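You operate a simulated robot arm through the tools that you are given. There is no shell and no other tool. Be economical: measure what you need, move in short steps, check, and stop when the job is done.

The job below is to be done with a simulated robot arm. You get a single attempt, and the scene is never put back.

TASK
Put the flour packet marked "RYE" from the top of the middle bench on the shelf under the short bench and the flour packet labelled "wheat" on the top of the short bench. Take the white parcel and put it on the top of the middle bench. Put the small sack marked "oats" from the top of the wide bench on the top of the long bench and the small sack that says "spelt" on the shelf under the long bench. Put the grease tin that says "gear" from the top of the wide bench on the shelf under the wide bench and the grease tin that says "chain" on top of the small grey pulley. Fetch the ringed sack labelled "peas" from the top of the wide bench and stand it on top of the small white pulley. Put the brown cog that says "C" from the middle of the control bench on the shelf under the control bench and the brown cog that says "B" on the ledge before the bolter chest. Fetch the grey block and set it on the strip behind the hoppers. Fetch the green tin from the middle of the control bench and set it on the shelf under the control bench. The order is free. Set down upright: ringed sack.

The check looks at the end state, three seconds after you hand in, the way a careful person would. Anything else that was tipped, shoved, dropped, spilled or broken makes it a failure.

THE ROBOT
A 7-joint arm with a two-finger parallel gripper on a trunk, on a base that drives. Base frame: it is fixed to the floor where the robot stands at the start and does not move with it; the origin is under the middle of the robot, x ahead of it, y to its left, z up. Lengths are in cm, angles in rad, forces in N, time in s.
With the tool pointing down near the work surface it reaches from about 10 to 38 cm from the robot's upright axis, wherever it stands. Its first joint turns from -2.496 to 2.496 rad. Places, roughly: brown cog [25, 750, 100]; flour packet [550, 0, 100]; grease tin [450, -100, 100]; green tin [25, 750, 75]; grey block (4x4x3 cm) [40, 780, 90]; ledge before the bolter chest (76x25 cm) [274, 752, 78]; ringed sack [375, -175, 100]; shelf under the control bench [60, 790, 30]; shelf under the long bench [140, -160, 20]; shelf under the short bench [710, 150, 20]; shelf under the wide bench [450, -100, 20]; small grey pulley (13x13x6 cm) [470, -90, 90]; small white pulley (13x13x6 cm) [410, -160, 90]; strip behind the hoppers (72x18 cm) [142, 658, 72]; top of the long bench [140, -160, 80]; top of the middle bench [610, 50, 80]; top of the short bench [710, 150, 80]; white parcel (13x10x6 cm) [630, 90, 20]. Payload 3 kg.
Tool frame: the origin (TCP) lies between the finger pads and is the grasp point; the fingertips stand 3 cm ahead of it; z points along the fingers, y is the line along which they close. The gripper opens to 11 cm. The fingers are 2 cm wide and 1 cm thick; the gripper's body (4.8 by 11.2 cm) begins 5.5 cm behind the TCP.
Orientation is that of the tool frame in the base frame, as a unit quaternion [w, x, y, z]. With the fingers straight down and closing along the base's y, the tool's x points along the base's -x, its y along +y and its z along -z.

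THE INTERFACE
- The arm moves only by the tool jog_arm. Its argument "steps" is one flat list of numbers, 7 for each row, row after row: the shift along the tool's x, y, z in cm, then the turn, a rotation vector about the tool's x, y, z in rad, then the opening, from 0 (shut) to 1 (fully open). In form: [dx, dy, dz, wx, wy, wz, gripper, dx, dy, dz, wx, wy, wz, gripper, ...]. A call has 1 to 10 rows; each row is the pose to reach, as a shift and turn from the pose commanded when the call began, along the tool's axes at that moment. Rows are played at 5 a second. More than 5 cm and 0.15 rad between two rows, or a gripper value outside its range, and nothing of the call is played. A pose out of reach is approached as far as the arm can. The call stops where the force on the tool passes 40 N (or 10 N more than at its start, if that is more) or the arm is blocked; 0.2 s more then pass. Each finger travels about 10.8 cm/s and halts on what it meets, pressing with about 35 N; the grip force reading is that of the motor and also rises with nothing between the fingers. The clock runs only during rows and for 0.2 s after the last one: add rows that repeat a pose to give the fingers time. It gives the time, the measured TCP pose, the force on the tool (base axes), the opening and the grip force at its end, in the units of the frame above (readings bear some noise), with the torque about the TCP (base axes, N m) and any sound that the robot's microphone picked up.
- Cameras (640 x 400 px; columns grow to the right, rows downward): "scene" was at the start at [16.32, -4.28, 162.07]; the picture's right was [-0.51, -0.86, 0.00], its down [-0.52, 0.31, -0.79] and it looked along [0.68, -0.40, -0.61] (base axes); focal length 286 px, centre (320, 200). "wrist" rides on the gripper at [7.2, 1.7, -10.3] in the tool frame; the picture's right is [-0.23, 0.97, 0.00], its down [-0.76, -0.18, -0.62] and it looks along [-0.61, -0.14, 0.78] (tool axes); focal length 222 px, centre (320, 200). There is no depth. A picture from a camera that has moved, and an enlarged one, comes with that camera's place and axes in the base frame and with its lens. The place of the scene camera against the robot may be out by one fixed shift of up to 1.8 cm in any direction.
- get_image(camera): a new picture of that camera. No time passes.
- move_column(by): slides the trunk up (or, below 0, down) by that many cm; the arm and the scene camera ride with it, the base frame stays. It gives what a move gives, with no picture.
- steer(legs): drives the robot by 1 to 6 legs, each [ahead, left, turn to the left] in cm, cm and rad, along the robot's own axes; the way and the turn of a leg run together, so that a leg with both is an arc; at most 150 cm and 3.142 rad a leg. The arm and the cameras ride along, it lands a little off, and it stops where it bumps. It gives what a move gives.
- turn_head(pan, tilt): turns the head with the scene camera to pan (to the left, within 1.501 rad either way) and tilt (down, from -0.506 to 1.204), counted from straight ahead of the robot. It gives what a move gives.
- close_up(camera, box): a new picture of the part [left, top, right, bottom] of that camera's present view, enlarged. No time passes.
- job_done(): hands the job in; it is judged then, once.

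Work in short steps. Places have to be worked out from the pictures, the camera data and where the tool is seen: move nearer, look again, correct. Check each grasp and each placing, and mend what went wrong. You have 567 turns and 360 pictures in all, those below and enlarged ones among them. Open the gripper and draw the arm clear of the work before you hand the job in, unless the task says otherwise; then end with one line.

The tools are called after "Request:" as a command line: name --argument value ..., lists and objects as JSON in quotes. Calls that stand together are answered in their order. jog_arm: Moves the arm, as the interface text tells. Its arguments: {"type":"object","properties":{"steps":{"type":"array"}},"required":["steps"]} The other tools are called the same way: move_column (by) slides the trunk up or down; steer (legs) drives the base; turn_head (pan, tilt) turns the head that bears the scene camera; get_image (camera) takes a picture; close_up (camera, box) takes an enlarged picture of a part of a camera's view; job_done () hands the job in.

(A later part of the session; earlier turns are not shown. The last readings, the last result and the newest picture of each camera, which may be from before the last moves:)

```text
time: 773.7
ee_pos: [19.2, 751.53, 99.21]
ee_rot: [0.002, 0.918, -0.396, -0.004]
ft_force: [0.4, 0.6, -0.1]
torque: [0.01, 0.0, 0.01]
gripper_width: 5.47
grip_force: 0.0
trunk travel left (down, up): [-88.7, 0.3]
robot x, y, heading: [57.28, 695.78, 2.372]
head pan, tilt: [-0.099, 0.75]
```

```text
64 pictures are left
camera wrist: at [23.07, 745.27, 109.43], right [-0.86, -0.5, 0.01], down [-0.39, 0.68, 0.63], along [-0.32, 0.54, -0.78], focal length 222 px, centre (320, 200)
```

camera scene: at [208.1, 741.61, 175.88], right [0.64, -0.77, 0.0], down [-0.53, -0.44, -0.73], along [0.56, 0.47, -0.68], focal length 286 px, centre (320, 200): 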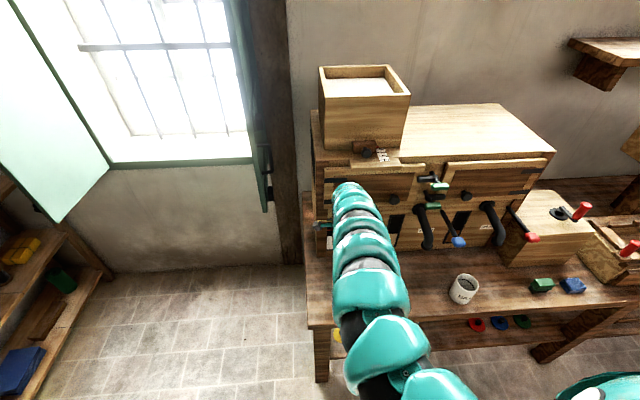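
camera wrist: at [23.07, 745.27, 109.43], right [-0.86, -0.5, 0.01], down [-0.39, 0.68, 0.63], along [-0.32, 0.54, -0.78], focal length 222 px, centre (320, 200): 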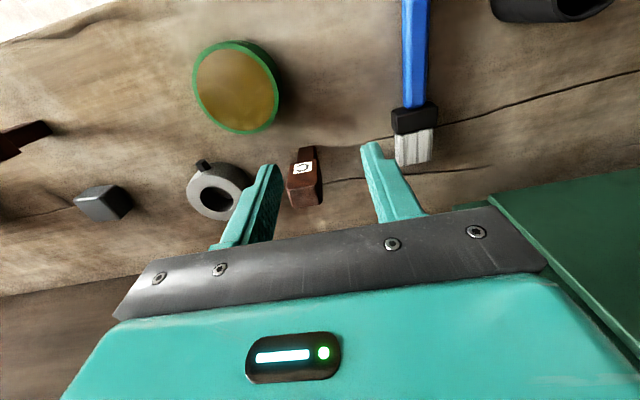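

I see C ahead, and the small grey block at (40.5,780). I move 3.7 ahead, 1.4 right over C and lower 5.

Request:
steer --legs '[[3.7, -1.4, 0]]'

Request:
move_column --by -5

Request:
get_image --camera "wrist"

```text
time: 774.6
ee_pos: [17.47, 755.27, 99.13]
ee_rot: [0.003, 0.918, -0.397, -0.003]
ft_force: [0.5, 0.2, -0.4]
torque: [-0.06, 0.03, 0.01]
gripper_width: 5.5
grip_force: 0.0
trunk travel left (down, up): [-88.7, 0.3]
robot x, y, heading: [55.53, 698.93, 2.374]
head pan, tilt: [-0.099, 0.75]
```

```text
time: 775.5
ee_pos: [17.49, 755.24, 94.17]
ee_rot: [0.003, 0.918, -0.397, -0.004]
ft_force: [1.6, 0.5, 0.1]
torque: [-0.01, 0.02, 0.01]
gripper_width: 5.51
grip_force: 0.0
trunk travel left (down, up): [-83.7, 5.3]
robot x, y, heading: [55.6, 699.23, 2.372]
head pan, tilt: [-0.099, 0.75]
```

```text
63 pictures are left
camera wrist: at [21.38, 748.87, 104.42], right [-0.87, -0.5, 0.01], down [-0.39, 0.68, 0.63], along [-0.32, 0.54, -0.78], focal length 222 px, centre (320, 200)
```

wrist: 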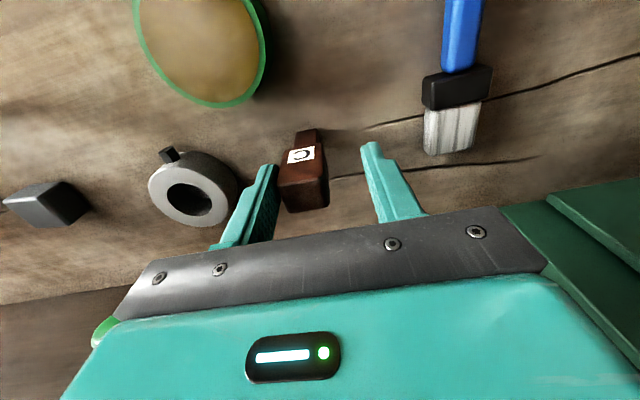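

C is ~0.9 cm to the right; I shift, lower 2.2, and close.

Request:
jog_arm --steps '[0, -0.9, 0, 0, 0, 0, 0.55, 0, -0.9, 0, 0, 0, 0, 0.55]'

Request:
move_column --by -2.2

Request:
jog_arm --steps '[0, 0, 0, 0, 0, 0, 0.4, 0, 0, 0, 0, 0, 0, 0.25, 0, 0, 0, 0, 0, 0, 0.1, 0, 0, 0, 0, 0, 0, 0, 0, 0, 0, 0, 0, 0, 0]'

Request:
move_column --by 5

Request:
get_image --camera "wrist"

```text
time: 776.1
ee_pos: [18.09, 755.79, 94.21]
ee_rot: [0.002, 0.918, -0.397, -0.003]
ft_force: [-1.3, 0.1, -0.4]
torque: [0.0, -0.01, 0.0]
gripper_width: 6.04
grip_force: 0.1
trunk travel left (down, up): [-83.7, 5.3]
robot x, y, heading: [55.85, 699.0, 2.371]
head pan, tilt: [-0.099, 0.75]
```

```text
time: 776.8
ee_pos: [18.28, 755.68, 92.11]
ee_rot: [0.003, 0.918, -0.397, -0.005]
ft_force: [-0.2, -1.3, -0.6]
torque: [-0.01, -0.01, 0.0]
gripper_width: 6.07
grip_force: 0.1
trunk travel left (down, up): [-81.5, 7.5]
robot x, y, heading: [55.68, 699.37, 2.374]
head pan, tilt: [-0.099, 0.75]
```

```text
time: 778.0
ee_pos: [18.12, 755.76, 92.09]
ee_rot: [0.002, 0.918, -0.397, -0.003]
ft_force: [0.5, -0.8, 0.3]
torque: [0.02, 0.0, -0.01]
gripper_width: 2.88
grip_force: 34.9
trunk travel left (down, up): [-81.5, 7.5]
robot x, y, heading: [56.04, 699.31, 2.372]
head pan, tilt: [-0.099, 0.75]
```

```text
time: 778.9
ee_pos: [18.2, 755.8, 97.06]
ee_rot: [0.002, 0.918, -0.398, -0.004]
ft_force: [0.9, 0.8, 0.0]
torque: [-0.01, -0.01, -0.04]
gripper_width: 2.93
grip_force: 35.3
trunk travel left (down, up): [-86.5, 2.5]
robot x, y, heading: [55.54, 699.32, 2.37]
head pan, tilt: [-0.099, 0.75]
```

```text
62 pictures are left
camera wrist: at [22.04, 749.49, 107.23], right [-0.87, -0.5, 0.01], down [-0.39, 0.68, 0.63], along [-0.32, 0.54, -0.78], focal length 222 px, centre (320, 200)
```

wrist: 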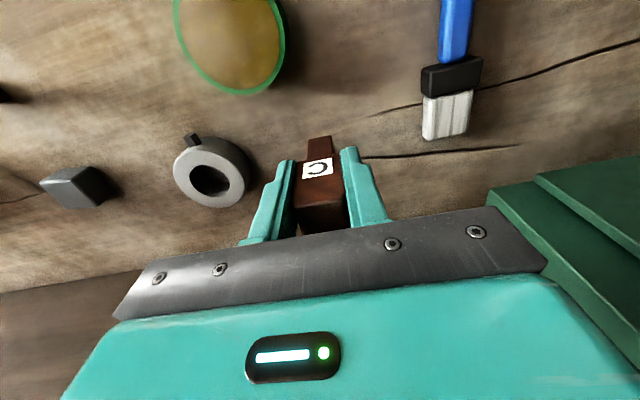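

C is held. I back off 38 cm and pitch the tool to ~38° below horizontal for the low shelf.

Request:
steer --legs '[[-38, 0, -0.014]]'

Request:
jog_arm --steps '[-2.25, 0, -1.4, 0, -0.113, 0, 0, -4.5, 0, -2.8, 0, -0.226, 0, 0, -6.75, 0, -4.2, 0, -0.339, 0, 0, -9, 0, -5.6, 0, -0.452, 0, 0, -11.25, 0, -7, 0, -0.565, 0, 0, -13.5, 0, -8.4, 0, -0.678, 0, 0, -15.75, 0, -9.8, 0, -0.791, 0, 0, -18, 0, -11, 0, -0.904, 0, 0]'

Request:
steer --legs '[[0, -108, 0]]'

Request:
move_column --by -40

Request:
turn_head --pan 0 --tilt 0.6

Request:
get_image --camera "scene"

```text
time: 781.3
ee_pos: [45.78, 729.88, 97.11]
ee_rot: [0.002, 0.915, -0.404, -0.004]
ft_force: [-0.2, -0.3, -0.5]
torque: [-0.02, 0.02, -0.01]
gripper_width: 2.91
grip_force: 34.8
trunk travel left (down, up): [-86.5, 2.5]
robot x, y, heading: [82.62, 672.96, 2.358]
head pan, tilt: [-0.099, 0.75]
```

```text
time: 783.1
ee_pos: [33.59, 743.33, 108.2]
ee_rot: [-0.175, 0.821, -0.364, -0.403]
ft_force: [-0.6, 0.3, 0.0]
torque: [-0.01, 0.02, -0.04]
gripper_width: 2.91
grip_force: 34.8
out of reach, approached as far as the arm can: row 3, 4, 5, 6, 7
trunk travel left (down, up): [-86.5, 2.5]
robot x, y, heading: [82.25, 672.46, 2.359]
head pan, tilt: [-0.099, 0.75]
```

```text
time: 788.7
ee_pos: [109.82, 819.84, 108.16]
ee_rot: [-0.174, 0.821, -0.363, -0.404]
ft_force: [0.5, 0.8, -0.8]
torque: [0.04, 0.0, 0.0]
gripper_width: 2.91
grip_force: 34.9
trunk travel left (down, up): [-86.5, 2.5]
robot x, y, heading: [158.33, 749.51, 2.36]
head pan, tilt: [-0.099, 0.75]
```

```text
time: 790.8
ee_pos: [109.2, 820.42, 87.46]
ee_rot: [-0.179, 0.816, -0.36, -0.416]
ft_force: [-1.3, 1.5, 17.4]
torque: [0.48, 0.06, -0.04]
gripper_width: 2.92
grip_force: 35.0
trunk travel left (down, up): [-64.8, 24.2]
robot x, y, heading: [158.57, 749.25, 2.359]
head pan, tilt: [-0.099, 0.75]
stopped: the force on the tool passed its limit at 109 N (the readings are from after the stop); the commanded pose is now the measured one
```

```text
time: 791.5
ee_pos: [109.34, 820.22, 87.57]
ee_rot: [-0.179, 0.817, -0.36, -0.414]
ft_force: [-9.2, 10.5, 33.0]
torque: [1.08, 0.29, 0.2]
gripper_width: 2.92
grip_force: 35.3
trunk travel left (down, up): [-64.8, 24.2]
robot x, y, heading: [158.71, 749.72, 2.357]
head pan, tilt: [0.0, 0.6]
```

```text
61 pictures are left
camera scene: at [147.72, 761.36, 155.1], right [0.7, 0.71, 0.0], down [0.4, -0.4, -0.83], along [-0.59, 0.58, -0.56], focal length 286 px, centre (320, 200)
```

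scene: 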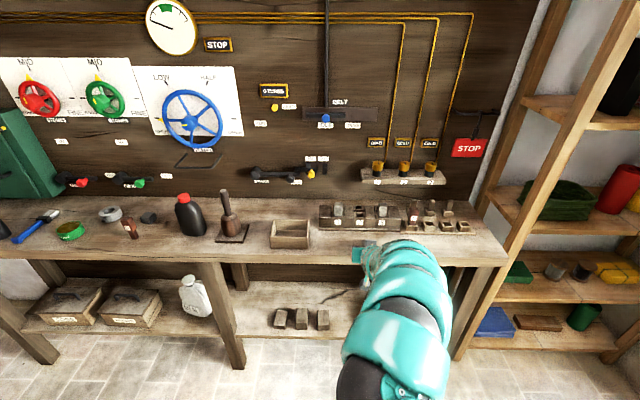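

C's tip caught on the bench top's edge. I rise 8 cm, retract the arm 12 cm, and re-check.

Request:
move_column --by 9

Request:
jog_arm --steps '[1.8, 0, -2.4, 0, 0, 0, 0, 3.6, 0, -4.9, 0, 0, 0, 0, 5.4, 0, -7.3, 0, 0, 0, 0, 7.1, 0, -9.7, 0, 0, 0, 0]'

Request:
get_image --camera "wrist"

```text
time: 792.7
ee_pos: [109.28, 820.26, 96.12]
ee_rot: [-0.176, 0.819, -0.36, -0.411]
ft_force: [-0.7, 0.8, -0.3]
torque: [-0.04, 0.0, 0.0]
gripper_width: 2.91
grip_force: 35.1
trunk travel left (down, up): [-73.8, 15.2]
robot x, y, heading: [158.71, 749.18, 2.357]
head pan, tilt: [0.0, 0.6]
```

```text
time: 793.7
ee_pos: [110.04, 817.48, 92.15]
ee_rot: [-0.177, 0.819, -0.36, -0.411]
ft_force: [-0.2, 0.2, -0.7]
torque: [-0.02, -0.02, -0.05]
gripper_width: 2.9
grip_force: 35.3
out of reach, approached as far as the arm can: row 1, 2, 3, 4
trunk travel left (down, up): [-73.8, 15.2]
robot x, y, heading: [158.63, 749.73, 2.361]
head pan, tilt: [0.0, 0.6]
```

```text
60 pictures are left
camera wrist: at [117.42, 807.11, 92.4], right [-0.81, -0.56, 0.19], down [0.16, 0.09, 0.98], along [-0.57, 0.82, 0.02], focal length 222 px, centre (320, 200)
```

wrist: 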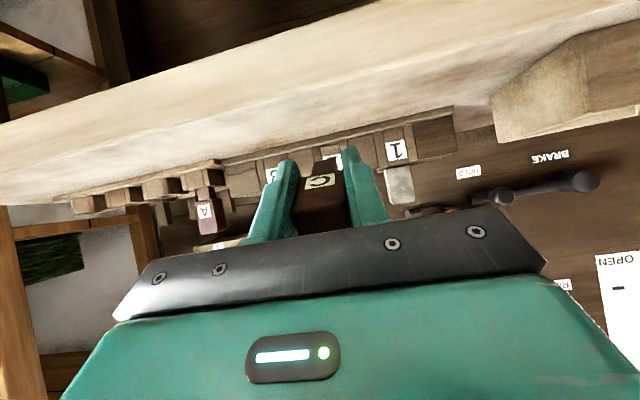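

I raise the trunk, swing the arm steep to clear the bench edge, lower it in the aisle, then swing it forward under the bench.

Request:
move_column --by 14

Request:
jog_arm --steps '[4.47, 0, 0.29, 0, 0.055, 0, 0, 8.95, 0, 0.34, 0, 0.11, 0, 0, 13.42, 0, 0.13, 0, 0.165, 0, 0, 17.88, 0, -0.31, 0, 0.22, 0, 0, 22.31, 0, -1.01, 0, 0.275, 0, 0, 26.67, 0, -1.95, 0, 0.33, 0, 0, 31.01, 0, -3.1, 0, 0.385, 0, 0]'

Request:
move_column --by -40

Request:
get_image --camera "scene"

```text
time: 795.4
ee_pos: [110.04, 817.45, 105.99]
ee_rot: [-0.177, 0.819, -0.361, -0.41]
ft_force: [0.3, -1.2, -1.1]
torque: [0.04, 0.02, -0.01]
gripper_width: 2.89
grip_force: 35.2
trunk travel left (down, up): [-87.8, 1.2]
robot x, y, heading: [158.87, 749.33, 2.357]
head pan, tilt: [0.0, 0.6]
```

```text
time: 797.0
ee_pos: [124.16, 801.96, 82.85]
ee_rot: [-0.106, 0.882, -0.388, -0.246]
ft_force: [0.5, -0.2, -0.7]
torque: [-0.05, -0.04, -0.01]
gripper_width: 2.93
grip_force: 34.7
out of reach, approached as far as the arm can: row 4, 5, 6, 7
trunk travel left (down, up): [-87.8, 1.2]
robot x, y, heading: [158.38, 749.8, 2.36]
head pan, tilt: [0.0, 0.6]
```

```text
time: 800.8
ee_pos: [124.09, 802.06, 42.92]
ee_rot: [-0.105, 0.882, -0.387, -0.247]
ft_force: [-0.6, 0.5, 0.2]
torque: [0.0, 0.01, 0.02]
gripper_width: 2.92
grip_force: 35.3
trunk travel left (down, up): [-47.8, 41.2]
robot x, y, heading: [158.58, 749.66, 2.354]
head pan, tilt: [0.0, 0.6]
```

```text
59 pictures are left
camera scene: at [147.58, 761.59, 138.05], right [0.7, 0.71, 0.0], down [0.4, -0.4, -0.83], along [-0.59, 0.58, -0.56], focal length 286 px, centre (320, 200)
```

scene: 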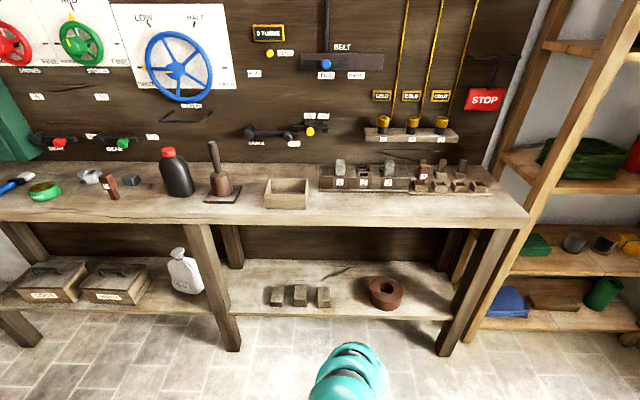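

The gap between the three blocks and the ring (a≈655) is right ahead. I lower 25 more and swing the arm forward under the bench.

Request:
move_column --by -24

Request:
jog_arm --steps '[-4.25, 0, -1.3, 0, -0.055, 0, 0, -8.5, 0, -2.6, 0, -0.11, 0, 0, -12.75, 0, -3.9, 0, -0.165, 0, 0, -17, 0, -5.2, 0, -0.22, 0, 0, -21.2, 0, -6.5, 0, -0.275, 0, 0, -25.5, 0, -7.8, 0, -0.33, 0, 0, -29.7, 0, -9.1, 0, -0.385, 0, 0]'

Request:
get_image --camera "wrist"

```text
time: 803.3
ee_pos: [124.07, 801.96, 18.76]
ee_rot: [-0.105, 0.882, -0.388, -0.247]
ft_force: [0.9, 0.5, -0.2]
torque: [0.04, -0.03, 0.0]
gripper_width: 2.89
grip_force: 35.0
trunk travel left (down, up): [-23.8, 65.2]
robot x, y, heading: [158.77, 749.77, 2.361]
head pan, tilt: [0.0, 0.6]
```

```text
time: 804.9
ee_pos: [110.02, 817.52, 41.88]
ee_rot: [-0.178, 0.818, -0.361, -0.412]
ft_force: [0.2, 0.1, -1.1]
torque: [-0.03, -0.01, 0.01]
gripper_width: 2.89
grip_force: 35.1
out of reach, approached as far as the arm can: row 1, 2, 3, 4, 5, 6
trunk travel left (down, up): [-23.8, 65.2]
robot x, y, heading: [158.66, 749.74, 2.362]
head pan, tilt: [0.0, 0.6]
```

```text
58 pictures are left
camera wrist: at [117.31, 807.19, 42.37], right [-0.81, -0.56, 0.19], down [0.16, 0.09, 0.98], along [-0.57, 0.82, 0.02], focal length 222 px, centre (320, 200)
```

wrist: 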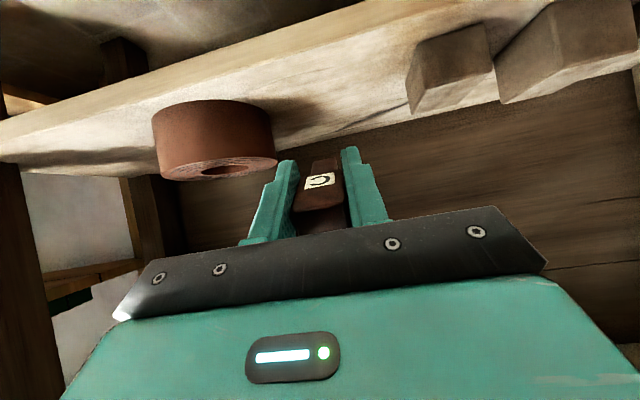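

The gap is clear. I drive ahead 10 and lower until the cog's tip touches.

Request:
steer --legs '[[10, -0.5, 0]]'

Request:
move_column --by -3

Request:
move_column --by -1.5

Request:
move_column --by -1

Request:
get_image --camera "wrist"

```text
time: 806.1
ee_pos: [103.17, 824.92, 42.05]
ee_rot: [-0.178, 0.818, -0.361, -0.41]
ft_force: [-0.2, 0.3, -0.2]
torque: [0.0, 0.0, -0.01]
gripper_width: 2.92
grip_force: 35.1
trunk travel left (down, up): [-23.8, 65.2]
robot x, y, heading: [152.18, 757.06, 2.359]
head pan, tilt: [0.0, 0.6]
```

```text
time: 806.8
ee_pos: [103.22, 824.87, 39.03]
ee_rot: [-0.177, 0.818, -0.361, -0.411]
ft_force: [-0.1, -0.9, -0.2]
torque: [0.01, -0.05, 0.0]
gripper_width: 2.91
grip_force: 35.1
trunk travel left (down, up): [-20.8, 68.2]
robot x, y, heading: [151.67, 757.0, 2.36]
head pan, tilt: [0.0, 0.6]
```

```text
time: 807.5
ee_pos: [103.11, 824.93, 37.42]
ee_rot: [-0.177, 0.818, -0.361, -0.411]
ft_force: [-0.1, -0.4, 0.0]
torque: [-0.02, 0.0, 0.0]
gripper_width: 2.92
grip_force: 34.9
trunk travel left (down, up): [-19.3, 69.7]
robot x, y, heading: [151.58, 756.85, 2.356]
head pan, tilt: [0.0, 0.6]
```

```text
time: 808.0
ee_pos: [103.23, 824.87, 36.51]
ee_rot: [-0.178, 0.818, -0.361, -0.411]
ft_force: [-0.3, -0.3, -0.1]
torque: [-0.02, -0.02, -0.04]
gripper_width: 2.9
grip_force: 35.0
trunk travel left (down, up): [-18.3, 70.7]
robot x, y, heading: [152.12, 757.43, 2.363]
head pan, tilt: [0.0, 0.6]
```

```text
57 pictures are left
camera wrist: at [110.53, 814.58, 36.83], right [-0.81, -0.56, 0.19], down [0.16, 0.09, 0.98], along [-0.57, 0.82, 0.02], focal length 222 px, centre (320, 200)
```

wrist: 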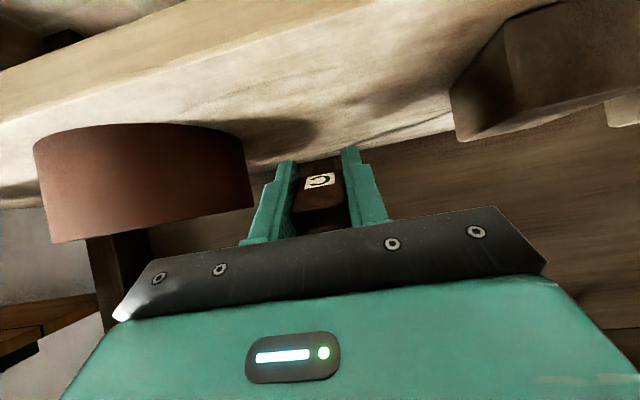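

Still above the shelf; I continue in 1.5 cm steps.

Request:
move_column --by -1.5

Request:
move_column --by -1.5

Request:
move_column --by -1

Request:
move_column --by -1

```text
time: 808.7
ee_pos: [103.21, 824.96, 35.11]
ee_rot: [-0.177, 0.818, -0.361, -0.41]
ft_force: [-0.3, 0.9, -0.1]
torque: [-0.05, -0.01, 0.02]
gripper_width: 2.92
grip_force: 34.6
trunk travel left (down, up): [-16.8, 72.2]
robot x, y, heading: [152.17, 757.06, 2.357]
head pan, tilt: [0.0, 0.6]
```

```text
time: 809.3
ee_pos: [103.16, 824.84, 33.55]
ee_rot: [-0.178, 0.818, -0.361, -0.411]
ft_force: [0.6, -0.5, -0.9]
torque: [0.0, 0.02, 0.02]
gripper_width: 2.92
grip_force: 35.1
trunk travel left (down, up): [-15.3, 73.7]
robot x, y, heading: [152.0, 756.79, 2.36]
head pan, tilt: [0.0, 0.6]
```

```text
time: 809.9
ee_pos: [102.99, 825.0, 33.08]
ee_rot: [-0.179, 0.816, -0.36, -0.414]
ft_force: [4.0, -2.4, 29.4]
torque: [0.75, -0.04, -0.19]
gripper_width: 2.91
grip_force: 34.6
trunk travel left (down, up): [-14.3, 74.7]
robot x, y, heading: [151.89, 757.1, 2.355]
head pan, tilt: [0.0, 0.6]
```

```text
time: 810.2
ee_pos: [103.0, 825.16, 33.01]
ee_rot: [-0.18, 0.815, -0.359, -0.418]
ft_force: [-3.2, 3.6, 16.9]
torque: [0.5, 0.07, -0.13]
gripper_width: 2.93
grip_force: 35.0
trunk travel left (down, up): [-14.2, 74.8]
robot x, y, heading: [151.97, 756.74, 2.362]
head pan, tilt: [0.0, 0.6]
stopped: the force on the tool passed its limit at 49 N (the readings are from after the stop); the commanded pose is now the measured one
```

Touching. To keep it well inside the shelf I rise 1 cm, go 5 cm further in, and lower again before releasing.

Request:
move_column --by 1.2

Request:
steer --legs '[[6, 0, 0]]'

Request:
move_column --by -0.8

Request:
jog_arm --steps '[0, 0, 0, 0, 0, 0, 0.3, 0, 0, 0, 0, 0, 0, 0.36, 0, 0, 0, 0, 0, 0, 0.45, 0, 0, 0, 0, 0, 0, 0.6, 0, 0, 0, 0, 0, 0, 0.6]'

Request:
get_image --camera "wrist"

```text
time: 810.8
ee_pos: [103.14, 825.05, 33.78]
ee_rot: [-0.179, 0.816, -0.361, -0.414]
ft_force: [0.3, -0.1, -0.4]
torque: [0.0, -0.03, 0.0]
gripper_width: 2.9
grip_force: 34.8
trunk travel left (down, up): [-15.4, 73.6]
robot x, y, heading: [151.96, 756.93, 2.362]
head pan, tilt: [0.0, 0.6]
```

```text
time: 811.8
ee_pos: [98.72, 829.32, 33.95]
ee_rot: [-0.179, 0.817, -0.36, -0.414]
ft_force: [-0.3, 0.7, -0.1]
torque: [-0.01, 0.01, -0.01]
gripper_width: 2.9
grip_force: 35.0
trunk travel left (down, up): [-15.4, 73.6]
robot x, y, heading: [147.69, 761.32, 2.358]
head pan, tilt: [0.0, 0.6]
```

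```text
time: 812.3
ee_pos: [98.75, 829.33, 33.12]
ee_rot: [-0.178, 0.817, -0.36, -0.413]
ft_force: [0.2, 0.2, 0.3]
torque: [0.05, 0.01, -0.02]
gripper_width: 2.91
grip_force: 35.0
trunk travel left (down, up): [-14.6, 74.4]
robot x, y, heading: [147.57, 761.37, 2.364]
head pan, tilt: [0.0, 0.6]
```

```text
time: 813.5
ee_pos: [98.87, 829.25, 33.11]
ee_rot: [-0.179, 0.817, -0.36, -0.413]
ft_force: [0.6, 0.2, 0.5]
torque: [0.02, -0.05, 0.0]
gripper_width: 6.57
grip_force: 0.1
trunk travel left (down, up): [-14.6, 74.4]
robot x, y, heading: [147.59, 761.45, 2.364]
head pan, tilt: [0.0, 0.6]
```

```text
56 pictures are left
camera wrist: at [106.11, 818.97, 33.32], right [-0.81, -0.56, 0.19], down [0.17, 0.09, 0.98], along [-0.57, 0.82, 0.02], focal length 222 px, centre (320, 200)
```

wrist: 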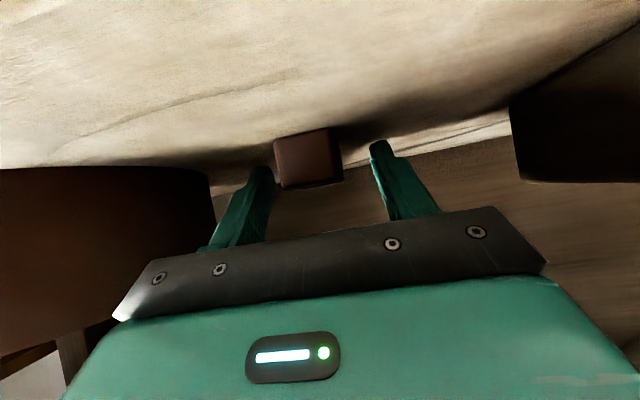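

C lies on the shelf. I rise 2.5, back out 18, raise the trunk, and move left for the GREASE tin.

Request:
move_column --by 2.5

Request:
steer --legs '[[-21, 0, 0]]'

Request:
move_column --by 40

Request:
steer --legs '[[0, 103, 0]]'

Request:
move_column --by 9

Request:
get_image --camera "wrist"

```text
time: 814.2
ee_pos: [98.67, 829.23, 35.66]
ee_rot: [-0.179, 0.817, -0.36, -0.414]
ft_force: [0.4, 0.0, 0.4]
torque: [0.01, -0.01, 0.02]
gripper_width: 6.6
grip_force: 0.0
trunk travel left (down, up): [-17.1, 71.9]
robot x, y, heading: [147.36, 761.24, 2.361]
head pan, tilt: [0.0, 0.6]
```

```text
time: 815.9
ee_pos: [113.74, 814.2, 35.66]
ee_rot: [-0.178, 0.817, -0.36, -0.414]
ft_force: [0.2, 0.2, -0.3]
torque: [0.03, 0.0, 0.03]
gripper_width: 6.6
grip_force: 0.0
trunk travel left (down, up): [-17.1, 71.9]
robot x, y, heading: [162.88, 746.65, 2.358]
head pan, tilt: [0.0, 0.6]
```

```text
time: 819.7
ee_pos: [113.75, 814.3, 75.53]
ee_rot: [-0.178, 0.817, -0.36, -0.414]
ft_force: [-0.3, -0.6, -0.5]
torque: [-0.01, 0.04, -0.05]
gripper_width: 6.59
grip_force: 0.0
trunk travel left (down, up): [-57.1, 31.9]
robot x, y, heading: [162.78, 746.01, 2.362]
head pan, tilt: [0.0, 0.6]
```

```text
time: 825.0
ee_pos: [41.0, 740.03, 75.65]
ee_rot: [-0.176, 0.819, -0.355, -0.415]
ft_force: [-0.7, -0.1, 0.5]
torque: [0.02, -0.01, -0.03]
gripper_width: 6.62
grip_force: 0.0
trunk travel left (down, up): [-57.1, 31.9]
robot x, y, heading: [90.53, 672.66, 2.373]
head pan, tilt: [0.0, 0.6]
```

```text
time: 826.3
ee_pos: [41.04, 740.07, 84.57]
ee_rot: [-0.177, 0.818, -0.356, -0.415]
ft_force: [-1.2, 0.4, -0.5]
torque: [0.02, 0.0, -0.01]
gripper_width: 6.61
grip_force: 0.0
trunk travel left (down, up): [-66.1, 22.9]
robot x, y, heading: [90.74, 672.55, 2.368]
head pan, tilt: [0.0, 0.6]
```

```text
55 pictures are left
camera wrist: at [48.4, 729.83, 84.8], right [-0.8, -0.57, 0.19], down [0.17, 0.09, 0.98], along [-0.58, 0.82, 0.02], focal length 222 px, centre (320, 200)
```

wrist: 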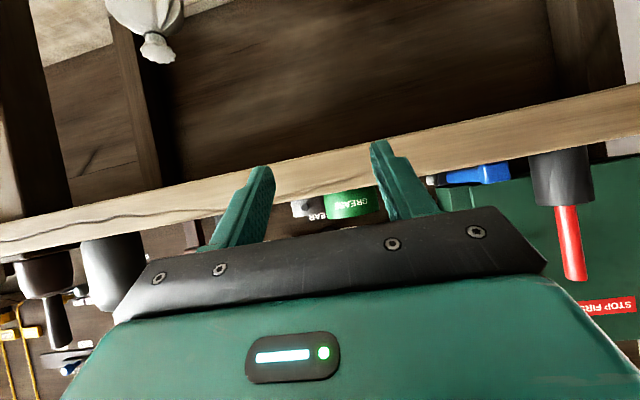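

The GREASE tin is at a≈551, m≈513, spanning z≈84.5–89. I raise 3.5, open, and drive 17.5 ahead with 0.9 left.

Request:
move_column --by 3.5

Request:
jog_arm --steps '[0, 0, 0, 0, 0, 0, 0.8, 0, 0, 0, 0, 0, 0, 1, 0, 0, 0, 0, 0, 0, 1]'

Request:
steer --legs '[[12, 0.7, 0]]'

Request:
get_image --camera "wrist"

```text
time: 827.1
ee_pos: [41.02, 740.07, 88.2]
ee_rot: [-0.176, 0.819, -0.355, -0.415]
ft_force: [-0.4, 0.0, 0.6]
torque: [0.02, -0.02, 0.02]
gripper_width: 6.6
grip_force: 0.1
trunk travel left (down, up): [-69.6, 19.4]
robot x, y, heading: [90.7, 672.79, 2.375]
head pan, tilt: [0.0, 0.6]
```

```text
time: 827.9
ee_pos: [40.98, 740.09, 88.09]
ee_rot: [-0.176, 0.819, -0.355, -0.415]
ft_force: [0.1, 0.8, -0.2]
torque: [0.0, 0.01, 0.0]
gripper_width: 11.0
grip_force: 0.1
trunk travel left (down, up): [-69.6, 19.4]
robot x, y, heading: [90.75, 672.26, 2.373]
head pan, tilt: [0.0, 0.6]
```

```text
time: 829.1
ee_pos: [31.56, 747.97, 87.85]
ee_rot: [-0.176, 0.819, -0.355, -0.415]
ft_force: [0.9, 0.8, -0.6]
torque: [0.03, 0.01, -0.01]
gripper_width: 10.99
grip_force: 0.1
trunk travel left (down, up): [-69.6, 19.4]
robot x, y, heading: [81.91, 680.65, 2.374]
head pan, tilt: [0.0, 0.6]
```

```text
54 pictures are left
camera wrist: at [39.17, 737.72, 88.22], right [-0.8, -0.57, 0.19], down [0.17, 0.09, 0.98], along [-0.58, 0.82, 0.02], focal length 222 px, centre (320, 200)
```

wrist: 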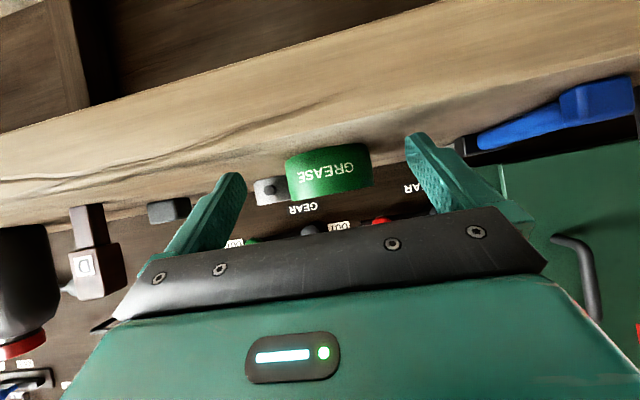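

Centred. I drive the last 6 cm and close gently.

Request:
steer --legs '[[6, 0, 0]]'

Request:
jog_arm --steps '[0, 0, 0, 0, 0, 0, 0.85, 0, 0, 0, 0, 0, 0, 0.75, 0, 0, 0, 0, 0, 0, 0.65, 0, 0, 0, 0, 0, 0, 0.5, 0, 0, 0, 0, 0, 0, 0.5]'

Request:
move_column --by 3

Request:
get_image --camera "wrist"

```text
time: 830.1
ee_pos: [27.38, 752.03, 87.94]
ee_rot: [-0.175, 0.82, -0.355, -0.414]
ft_force: [0.3, 0.5, -0.1]
torque: [-0.02, -0.01, -0.02]
gripper_width: 10.99
grip_force: 0.1
trunk travel left (down, up): [-69.6, 19.4]
robot x, y, heading: [77.25, 684.36, 2.375]
head pan, tilt: [0.0, 0.6]
```

```text
time: 831.3
ee_pos: [27.47, 752.0, 88.14]
ee_rot: [-0.177, 0.819, -0.355, -0.415]
ft_force: [0.4, 0.7, 0.6]
torque: [0.07, -0.06, -0.03]
gripper_width: 7.31
grip_force: 35.3
trunk travel left (down, up): [-69.6, 19.4]
robot x, y, heading: [77.24, 684.41, 2.372]
head pan, tilt: [0.0, 0.6]
```

```text
time: 832.0
ee_pos: [27.36, 751.99, 90.96]
ee_rot: [-0.176, 0.819, -0.356, -0.414]
ft_force: [-0.5, -0.5, -2.6]
torque: [-0.01, 0.0, 0.0]
gripper_width: 7.32
grip_force: 35.0
trunk travel left (down, up): [-72.6, 16.4]
robot x, y, heading: [77.63, 684.63, 2.374]
head pan, tilt: [0.0, 0.6]
```

```text
53 pictures are left
camera wrist: at [34.92, 741.83, 91.29], right [-0.8, -0.57, 0.19], down [0.17, 0.09, 0.98], along [-0.58, 0.82, 0.02], focal length 222 px, centre (320, 200)
```

wrist: 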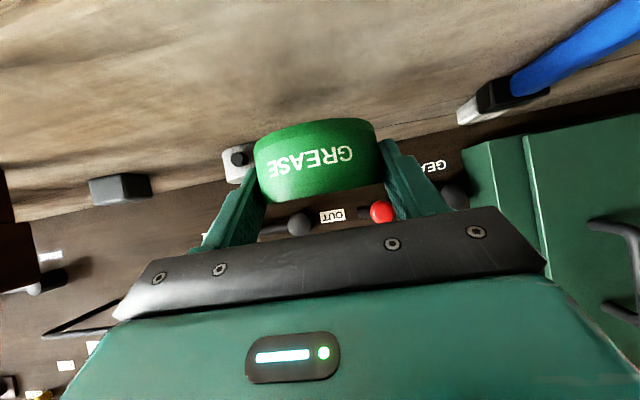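

GREASE is held level. I raise, back 19, slide right to a≈634, and lower below the bench top in the aisle.

Request:
move_column --by 8

Request:
steer --legs '[[-19, 0, -0.016], [0, -83, 0]]'

Request:
turn_head --pan 0 --tilt 0.75

Request:
get_image --camera "scene"

```text
time: 833.2
ee_pos: [27.55, 752.03, 98.97]
ee_rot: [-0.176, 0.819, -0.356, -0.415]
ft_force: [-0.3, 0.1, -2.1]
torque: [0.01, -0.03, 0.01]
gripper_width: 7.33
grip_force: 35.7
trunk travel left (down, up): [-80.6, 8.4]
robot x, y, heading: [77.61, 684.63, 2.373]
head pan, tilt: [0.0, 0.6]
```

```text
time: 838.8
ee_pos: [99.96, 798.02, 99.05]
ee_rot: [-0.179, 0.817, -0.36, -0.414]
ft_force: [-0.2, 0.3, -2.0]
torque: [0.01, -0.05, -0.02]
gripper_width: 7.29
grip_force: 35.4
trunk travel left (down, up): [-80.6, 8.4]
robot x, y, heading: [149.11, 730.01, 2.357]
head pan, tilt: [0.0, 0.6]
```

```text
time: 839.5
ee_pos: [100.08, 798.0, 99.14]
ee_rot: [-0.179, 0.816, -0.36, -0.414]
ft_force: [0.0, -0.6, -2.9]
torque: [-0.01, 0.02, 0.0]
gripper_width: 7.28
grip_force: 34.7
trunk travel left (down, up): [-80.6, 8.4]
robot x, y, heading: [148.74, 730.14, 2.364]
head pan, tilt: [0.0, 0.75]
```

```text
52 pictures are left
camera scene: at [138.19, 741.64, 169.55], right [0.7, 0.71, 0.0], down [0.48, -0.48, -0.73], along [-0.52, 0.52, -0.68], focal length 286 px, centre (320, 200)
```

scene: 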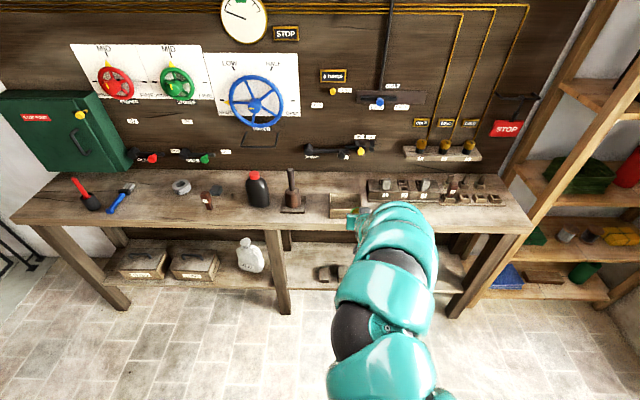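

I lower 57 cm, then drive ahead in two steps.

Request:
move_column --by -40

Request:
move_column --by -18

Request:
steer --legs '[[16, 0, 0]]'

Request:
get_image --camera "wrist"

```text
time: 843.3
ee_pos: [100.15, 797.95, 59.15]
ee_rot: [-0.179, 0.817, -0.36, -0.414]
ft_force: [-1.2, 0.5, -2.1]
torque: [-0.03, -0.02, -0.01]
gripper_width: 7.3
grip_force: 34.8
trunk travel left (down, up): [-40.6, 48.4]
robot x, y, heading: [149.18, 729.65, 2.363]
head pan, tilt: [0.0, 0.75]
```

```text
time: 845.3
ee_pos: [100.19, 798.05, 41.13]
ee_rot: [-0.179, 0.817, -0.36, -0.414]
ft_force: [0.6, -0.1, -2.2]
torque: [-0.05, 0.01, 0.04]
gripper_width: 7.29
grip_force: 34.9
trunk travel left (down, up): [-22.6, 66.4]
robot x, y, heading: [149.22, 729.7, 2.36]
head pan, tilt: [0.0, 0.75]
```

```text
time: 846.7
ee_pos: [88.73, 809.31, 41.13]
ee_rot: [-0.179, 0.816, -0.36, -0.414]
ft_force: [-0.9, -0.3, -2.5]
torque: [-0.05, -0.05, 0.01]
gripper_width: 7.3
grip_force: 34.5
trunk travel left (down, up): [-22.6, 66.4]
robot x, y, heading: [137.76, 741.18, 2.36]
head pan, tilt: [0.0, 0.75]
```

```text
51 pictures are left
camera wrist: at [96.1, 798.96, 41.32], right [-0.81, -0.56, 0.19], down [0.17, 0.09, 0.98], along [-0.56, 0.82, 0.02], focal length 222 px, centre (320, 200)
```

wrist: 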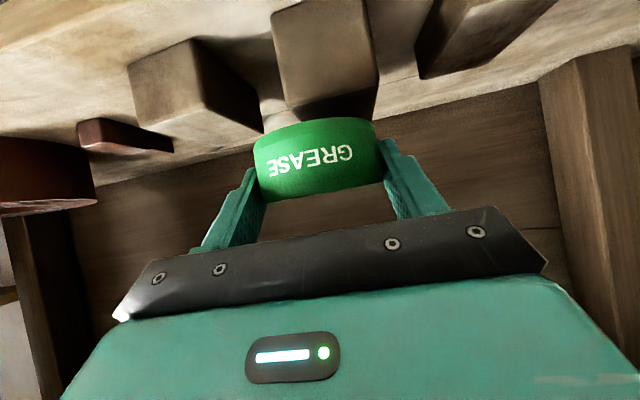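

Blocks end at m≈524 and the shelf runs to m≈556. I drive 26 further so the tin comes down behind the blocks.

Request:
steer --legs '[[26, 0, 0]]'

Request:
get_image --camera "wrist"

Request:
move_column --by -8

Request:
move_column --by -1.2

```text
time: 848.6
ee_pos: [71.09, 826.88, 40.31]
ee_rot: [-0.174, 0.821, -0.363, -0.405]
ft_force: [1.4, -2.7, -2.4]
torque: [0.0, 0.04, 0.05]
gripper_width: 7.28
grip_force: 34.6
trunk travel left (down, up): [-22.6, 66.4]
robot x, y, heading: [119.43, 759.25, 2.36]
head pan, tilt: [0.0, 0.75]
stopped in leg 1: the force on the tool passed its limit at 113 N (the readings are from after the stop); the commanded pose is now the measured one
```

```text
50 pictures are left
camera wrist: at [78.48, 816.6, 40.82], right [-0.81, -0.55, 0.19], down [0.15, 0.1, 0.98], along [-0.56, 0.83, 0.0], focal length 222 px, centre (320, 200)
```

wrist: 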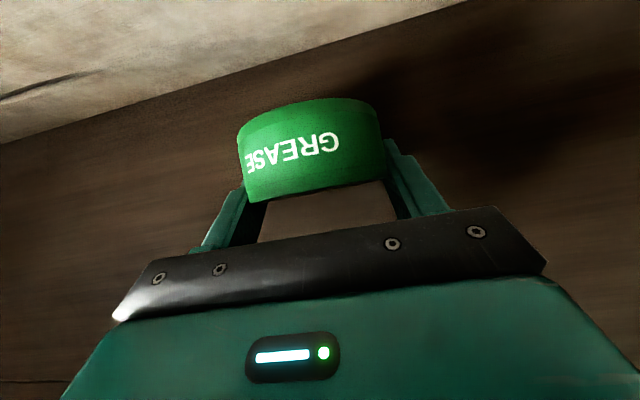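

```text
time: 849.6
ee_pos: [71.26, 826.87, 33.62]
ee_rot: [-0.178, 0.819, -0.362, -0.409]
ft_force: [24.9, -23.7, 28.8]
torque: [-0.31, 0.05, 1.47]
gripper_width: 7.27
grip_force: 34.9
trunk travel left (down, up): [-15.3, 73.7]
robot x, y, heading: [119.5, 759.06, 2.357]
head pan, tilt: [0.0, 0.75]
stopped: the force on the tool passed its limit at 60 N (the readings are from after the stop); the commanded pose is now the measured one
```

```text
time: 849.9
ee_pos: [71.15, 826.95, 33.71]
ee_rot: [-0.177, 0.818, -0.362, -0.41]
ft_force: [24.6, -23.0, 29.1]
torque: [-0.64, -0.34, 1.54]
gripper_width: 7.27
grip_force: 35.2
trunk travel left (down, up): [-15.2, 73.8]
robot x, y, heading: [119.66, 759.05, 2.357]
head pan, tilt: [0.0, 0.75]
stopped: the force on the tool passed its limit at 63 N (the readings are from after the stop); the commanded pose is now the measured one
```

The tin met the back panel. I rise 2.5, back off 4 cm, and lower again.

Request:
move_column --by 3

Request:
steer --legs '[[-3.5, 0, 0]]'

Request:
get_image --camera "wrist"

Request:
move_column --by -2.5

```text
time: 850.6
ee_pos: [71.27, 826.89, 36.16]
ee_rot: [-0.175, 0.82, -0.362, -0.406]
ft_force: [16.4, -15.7, -6.0]
torque: [-0.06, -0.4, 0.85]
gripper_width: 7.28
grip_force: 34.8
trunk travel left (down, up): [-18.2, 70.8]
robot x, y, heading: [119.65, 759.43, 2.354]
head pan, tilt: [0.0, 0.75]
```

```text
time: 851.5
ee_pos: [73.55, 824.56, 36.25]
ee_rot: [-0.175, 0.82, -0.361, -0.408]
ft_force: [-0.4, -0.5, -2.9]
torque: [0.01, -0.03, 0.01]
gripper_width: 7.28
grip_force: 35.4
trunk travel left (down, up): [-18.2, 70.8]
robot x, y, heading: [121.92, 756.3, 2.357]
head pan, tilt: [0.0, 0.75]
```

```text
49 pictures are left
camera wrist: at [80.85, 814.24, 36.66], right [-0.81, -0.56, 0.19], down [0.16, 0.1, 0.98], along [-0.56, 0.83, 0.01], focal length 222 px, centre (320, 200)
```

wrist: 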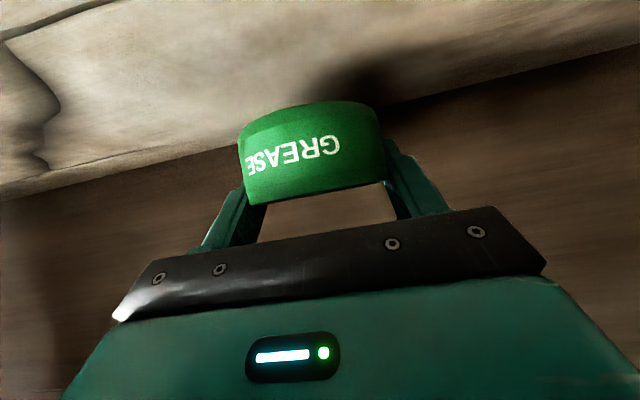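

```text
time: 852.2
ee_pos: [73.57, 824.61, 33.65]
ee_rot: [-0.176, 0.82, -0.362, -0.408]
ft_force: [0.6, -0.3, -1.6]
torque: [0.01, 0.02, -0.01]
gripper_width: 7.27
grip_force: 35.3
trunk travel left (down, up): [-15.7, 73.3]
robot x, y, heading: [121.89, 757.11, 2.354]
head pan, tilt: [0.0, 0.75]
```

The wrist camera would come down over a block. I rise 2.5, shift 5.5 right (camera between two blocks), and lower.

Request:
move_column --by 2.5

Request:
steer --legs '[[0, -5.3, 0]]'

Request:
move_column --by -3.5

Request:
move_column --by -1

Request:
move_column --by -1

```text
time: 852.9
ee_pos: [73.53, 824.65, 36.4]
ee_rot: [-0.176, 0.82, -0.362, -0.407]
ft_force: [0.1, 0.4, -3.3]
torque: [0.02, -0.01, 0.0]
gripper_width: 7.28
grip_force: 35.2
trunk travel left (down, up): [-18.2, 70.8]
robot x, y, heading: [121.97, 756.72, 2.36]
head pan, tilt: [0.0, 0.75]
```

```text
time: 853.9
ee_pos: [77.35, 828.31, 36.28]
ee_rot: [-0.176, 0.82, -0.363, -0.407]
ft_force: [0.5, 0.7, -2.6]
torque: [0.0, 0.0, -0.02]
gripper_width: 7.28
grip_force: 35.0
trunk travel left (down, up): [-18.2, 70.8]
robot x, y, heading: [125.95, 760.52, 2.356]
head pan, tilt: [0.0, 0.75]
```

```text
time: 854.7
ee_pos: [77.26, 828.57, 33.41]
ee_rot: [-0.178, 0.817, -0.361, -0.413]
ft_force: [-6.4, 9.4, 27.2]
torque: [0.23, 0.06, 0.09]
gripper_width: 7.3
grip_force: 35.2
trunk travel left (down, up): [-14.7, 74.3]
robot x, y, heading: [125.96, 760.3, 2.357]
head pan, tilt: [0.0, 0.75]
```

```text
time: 855.0
ee_pos: [77.13, 828.64, 33.11]
ee_rot: [-0.179, 0.817, -0.362, -0.413]
ft_force: [-2.6, 3.4, 13.8]
torque: [0.17, -0.32, -0.11]
gripper_width: 7.29
grip_force: 35.1
trunk travel left (down, up): [-14.5, 74.5]
robot x, y, heading: [125.59, 760.83, 2.361]
head pan, tilt: [0.0, 0.75]
stopped: the force on the tool passed its limit at 65 N (the readings are from after the stop); the commanded pose is now the measured one
```

```text
time: 855.4
ee_pos: [76.84, 828.94, 33.11]
ee_rot: [-0.181, 0.814, -0.361, -0.417]
ft_force: [-3.5, 2.9, 15.7]
torque: [0.21, -0.32, -0.05]
gripper_width: 7.27
grip_force: 34.7
trunk travel left (down, up): [-14.1, 74.9]
robot x, y, heading: [125.99, 760.46, 2.358]
head pan, tilt: [0.0, 0.75]
stopped: the force on the tool passed its limit at 51 N (the readings are from after the stop); the commanded pose is now the measured one
```

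Contact at z≈33.3. I relieve 0.6 and check by picture whether the tin stands on the shelf.

Request:
move_column --by 0.7

Request:
get_image --camera "wrist"

```text
time: 855.9
ee_pos: [77.15, 828.71, 33.35]
ee_rot: [-0.178, 0.817, -0.361, -0.413]
ft_force: [-0.7, -0.9, -2.8]
torque: [0.01, 0.03, 0.02]
gripper_width: 7.29
grip_force: 35.2
trunk travel left (down, up): [-14.8, 74.2]
robot x, y, heading: [125.91, 760.65, 2.358]
head pan, tilt: [0.0, 0.75]
```

```text
48 pictures are left
camera wrist: at [84.45, 818.35, 33.54], right [-0.81, -0.56, 0.19], down [0.17, 0.09, 0.98], along [-0.56, 0.83, 0.02], focal length 222 px, centre (320, 200)
```

wrist: 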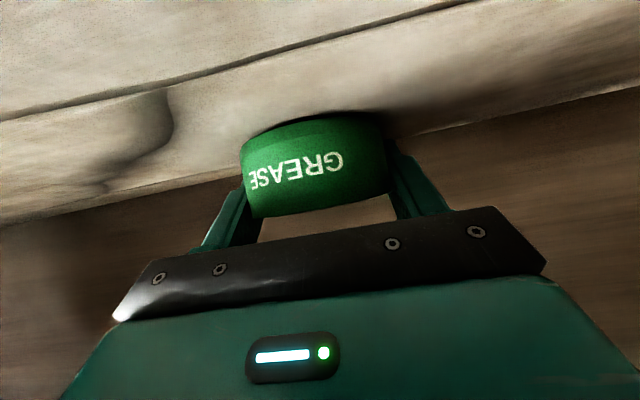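

It is on the shelf. I open slowly and look.

Request:
jog_arm --steps '[0, 0, 0, 0, 0, 0, 0.68, 0, 0, 0, 0, 0, 0, 0.7, 0, 0, 0, 0, 0, 0, 0.74, 0, 0, 0, 0, 0, 0, 0.8, 0, 0, 0, 0, 0, 0, 0.9, 0, 0, 0, 0, 0, 0, 0.9]'

Request:
get_image --camera "wrist"

```text
time: 857.3
ee_pos: [77.15, 828.76, 33.37]
ee_rot: [-0.178, 0.817, -0.361, -0.414]
ft_force: [-0.5, 0.7, 0.0]
torque: [0.0, 0.0, -0.01]
gripper_width: 9.89
grip_force: 0.0
trunk travel left (down, up): [-14.8, 74.2]
robot x, y, heading: [125.83, 760.67, 2.358]
head pan, tilt: [0.0, 0.75]
```

```text
47 pictures are left
camera wrist: at [84.4, 818.38, 33.64], right [-0.81, -0.56, 0.19], down [0.17, 0.09, 0.98], along [-0.56, 0.83, 0.02], focal length 222 px, centre (320, 200)
```

wrist: 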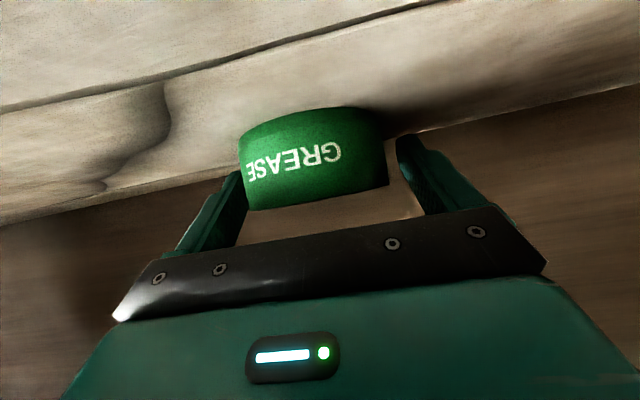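

The tin stands. I rise 7 cm (to clear the blocks), then back out.

Request:
move_column --by 7.5

Request:
steer --legs '[[-30, 0, 0]]'

Request:
get_image --camera "wrist"

```text
time: 858.5
ee_pos: [76.99, 828.72, 40.92]
ee_rot: [-0.178, 0.817, -0.361, -0.413]
ft_force: [0.5, -0.1, 0.0]
torque: [0.0, -0.01, -0.01]
gripper_width: 9.88
grip_force: 0.0
trunk travel left (down, up): [-22.3, 66.7]
robot x, y, heading: [125.57, 760.77, 2.361]
head pan, tilt: [0.0, 0.75]
```

```text
time: 860.5
ee_pos: [98.11, 807.74, 40.93]
ee_rot: [-0.179, 0.816, -0.361, -0.413]
ft_force: [0.3, -0.2, -0.5]
torque: [-0.01, 0.02, -0.03]
gripper_width: 9.89
grip_force: 0.0
trunk travel left (down, up): [-22.3, 66.7]
robot x, y, heading: [146.64, 739.73, 2.357]
head pan, tilt: [0.0, 0.75]
```

```text
46 pictures are left
camera wrist: at [105.45, 797.34, 41.13], right [-0.81, -0.56, 0.19], down [0.17, 0.09, 0.98], along [-0.56, 0.83, 0.02], focal length 222 px, centre (320, 200)
```

wrist: 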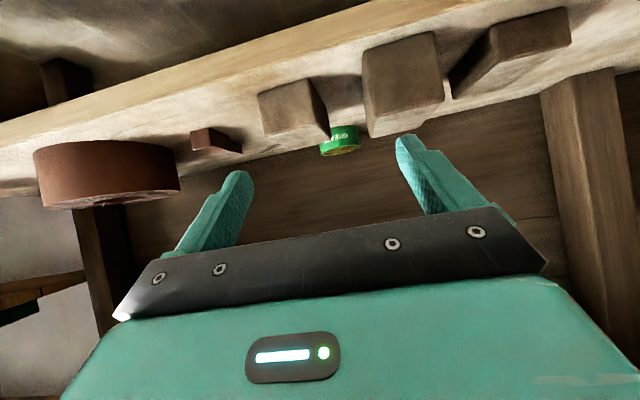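

GREASE and C are in place. Last is the grey block at a≈580, m≈523. I back off, raise, and bring the tool vertical.

Request:
steer --legs '[[-7, 0, 0]]'

Request:
move_column --by 40

Request:
move_column --by 22

Request:
jog_arm --steps '[-0.07, 0, -1.83, 0, 0.133, 0, 0.6, -0.14, 0, -3.66, 0, 0.266, 0, 0.6, -0.21, 0, -5.5, 0, 0.4, 0, 0.6, -0.28, 0, -7.3, 0, 0.533, 0, 0.6, -0.36, 0, -9.1, 0, 0.666, 0, 0.6, -0.43, 0, -11, 0, 0.8, 0, 0.6, -0.5, 0, -12.8, 0, 0.935, 0, 0.6]'

Request:
steer --legs '[[0, 60, 0]]'

Request:
get_image --camera "wrist"

```text
time: 861.5
ee_pos: [103.16, 802.74, 40.83]
ee_rot: [-0.178, 0.817, -0.361, -0.414]
ft_force: [0.1, -0.8, -0.3]
torque: [-0.01, -0.03, -0.01]
gripper_width: 9.91
grip_force: 0.1
trunk travel left (down, up): [-22.3, 66.7]
robot x, y, heading: [151.78, 734.62, 2.355]
head pan, tilt: [0.0, 0.75]
```

```text
time: 865.3
ee_pos: [103.05, 802.63, 80.94]
ee_rot: [-0.179, 0.816, -0.361, -0.414]
ft_force: [-0.6, -0.1, -0.2]
torque: [-0.01, -0.01, -0.01]
gripper_width: 9.9
grip_force: 0.0
trunk travel left (down, up): [-62.3, 26.7]
robot x, y, heading: [151.82, 734.56, 2.361]
head pan, tilt: [0.0, 0.75]
```

```text
time: 867.7
ee_pos: [103.04, 802.69, 102.95]
ee_rot: [-0.179, 0.816, -0.36, -0.415]
ft_force: [0.5, 0.1, -0.4]
torque: [0.01, 0.02, -0.03]
gripper_width: 9.89
grip_force: 0.0
trunk travel left (down, up): [-84.3, 4.7]
robot x, y, heading: [151.99, 734.89, 2.358]
head pan, tilt: [0.0, 0.75]
```

```text
time: 869.3
ee_pos: [107.37, 805.44, 102.72]
ee_rot: [-0.185, 0.854, -0.404, -0.271]
ft_force: [0.2, 0.1, 0.2]
torque: [0.01, 0.01, 0.01]
gripper_width: 6.61
grip_force: 0.1
out of reach, approached as far as the arm can: row 1, 2, 3, 4, 5, 6, 7
trunk travel left (down, up): [-84.3, 4.7]
robot x, y, heading: [151.8, 734.48, 2.355]
head pan, tilt: [0.0, 0.75]
```

```text
time: 872.6
ee_pos: [65.36, 763.09, 102.82]
ee_rot: [-0.185, 0.854, -0.404, -0.27]
ft_force: [0.8, -0.3, -0.5]
torque: [0.0, -0.01, -0.02]
gripper_width: 6.58
grip_force: 0.1
trunk travel left (down, up): [-84.3, 4.7]
robot x, y, heading: [109.34, 692.23, 2.36]
head pan, tilt: [0.0, 0.75]
```

```text
45 pictures are left
camera wrist: at [71.09, 752.43, 106.26], right [-0.89, -0.46, 0.04], down [-0.07, 0.22, 0.97], along [-0.45, 0.86, -0.23], focal length 222 px, centre (320, 200)
```

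wrist: 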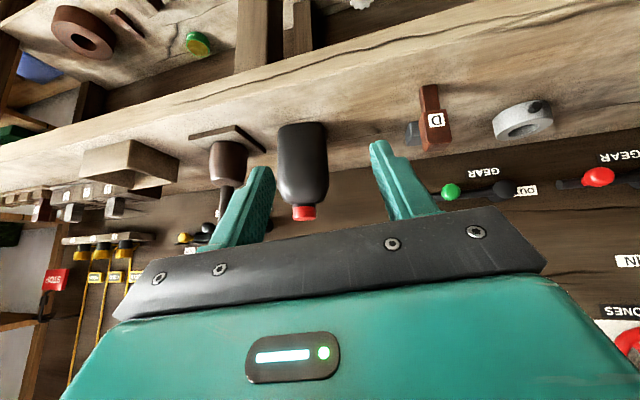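

The arm stopped at an in-between pose. I compute the exact correction to tool-down and apply it while retracting.

Request:
jog_arm --steps '[2.31, -0.154, -0.25, -0.0254, 0.131, -0.013, 0.6, 4.63, -0.31, -0.5, -0.0508, 0.262, -0.026, 0.6, 6.94, -0.46, -0.75, -0.0762, 0.393, -0.039, 0.6, 9.26, -0.62, -1.0, -0.1016, 0.524, -0.052, 0.6, 11.57, -0.77, -1.25, -0.127, 0.655, -0.065, 0.6]'

```text
time: 873.8
ee_pos: [71.56, 755.56, 101.34]
ee_rot: [-0.029, 0.912, -0.41, -0.003]
ft_force: [0.5, 0.8, 0.2]
torque: [0.04, -0.02, -0.01]
gripper_width: 6.59
grip_force: 0.0
out of reach, approached as far as the arm can: row 1, 4, 5
trunk travel left (down, up): [-84.3, 4.7]
robot x, y, heading: [109.93, 692.41, 2.361]
head pan, tilt: [0.0, 0.75]
```

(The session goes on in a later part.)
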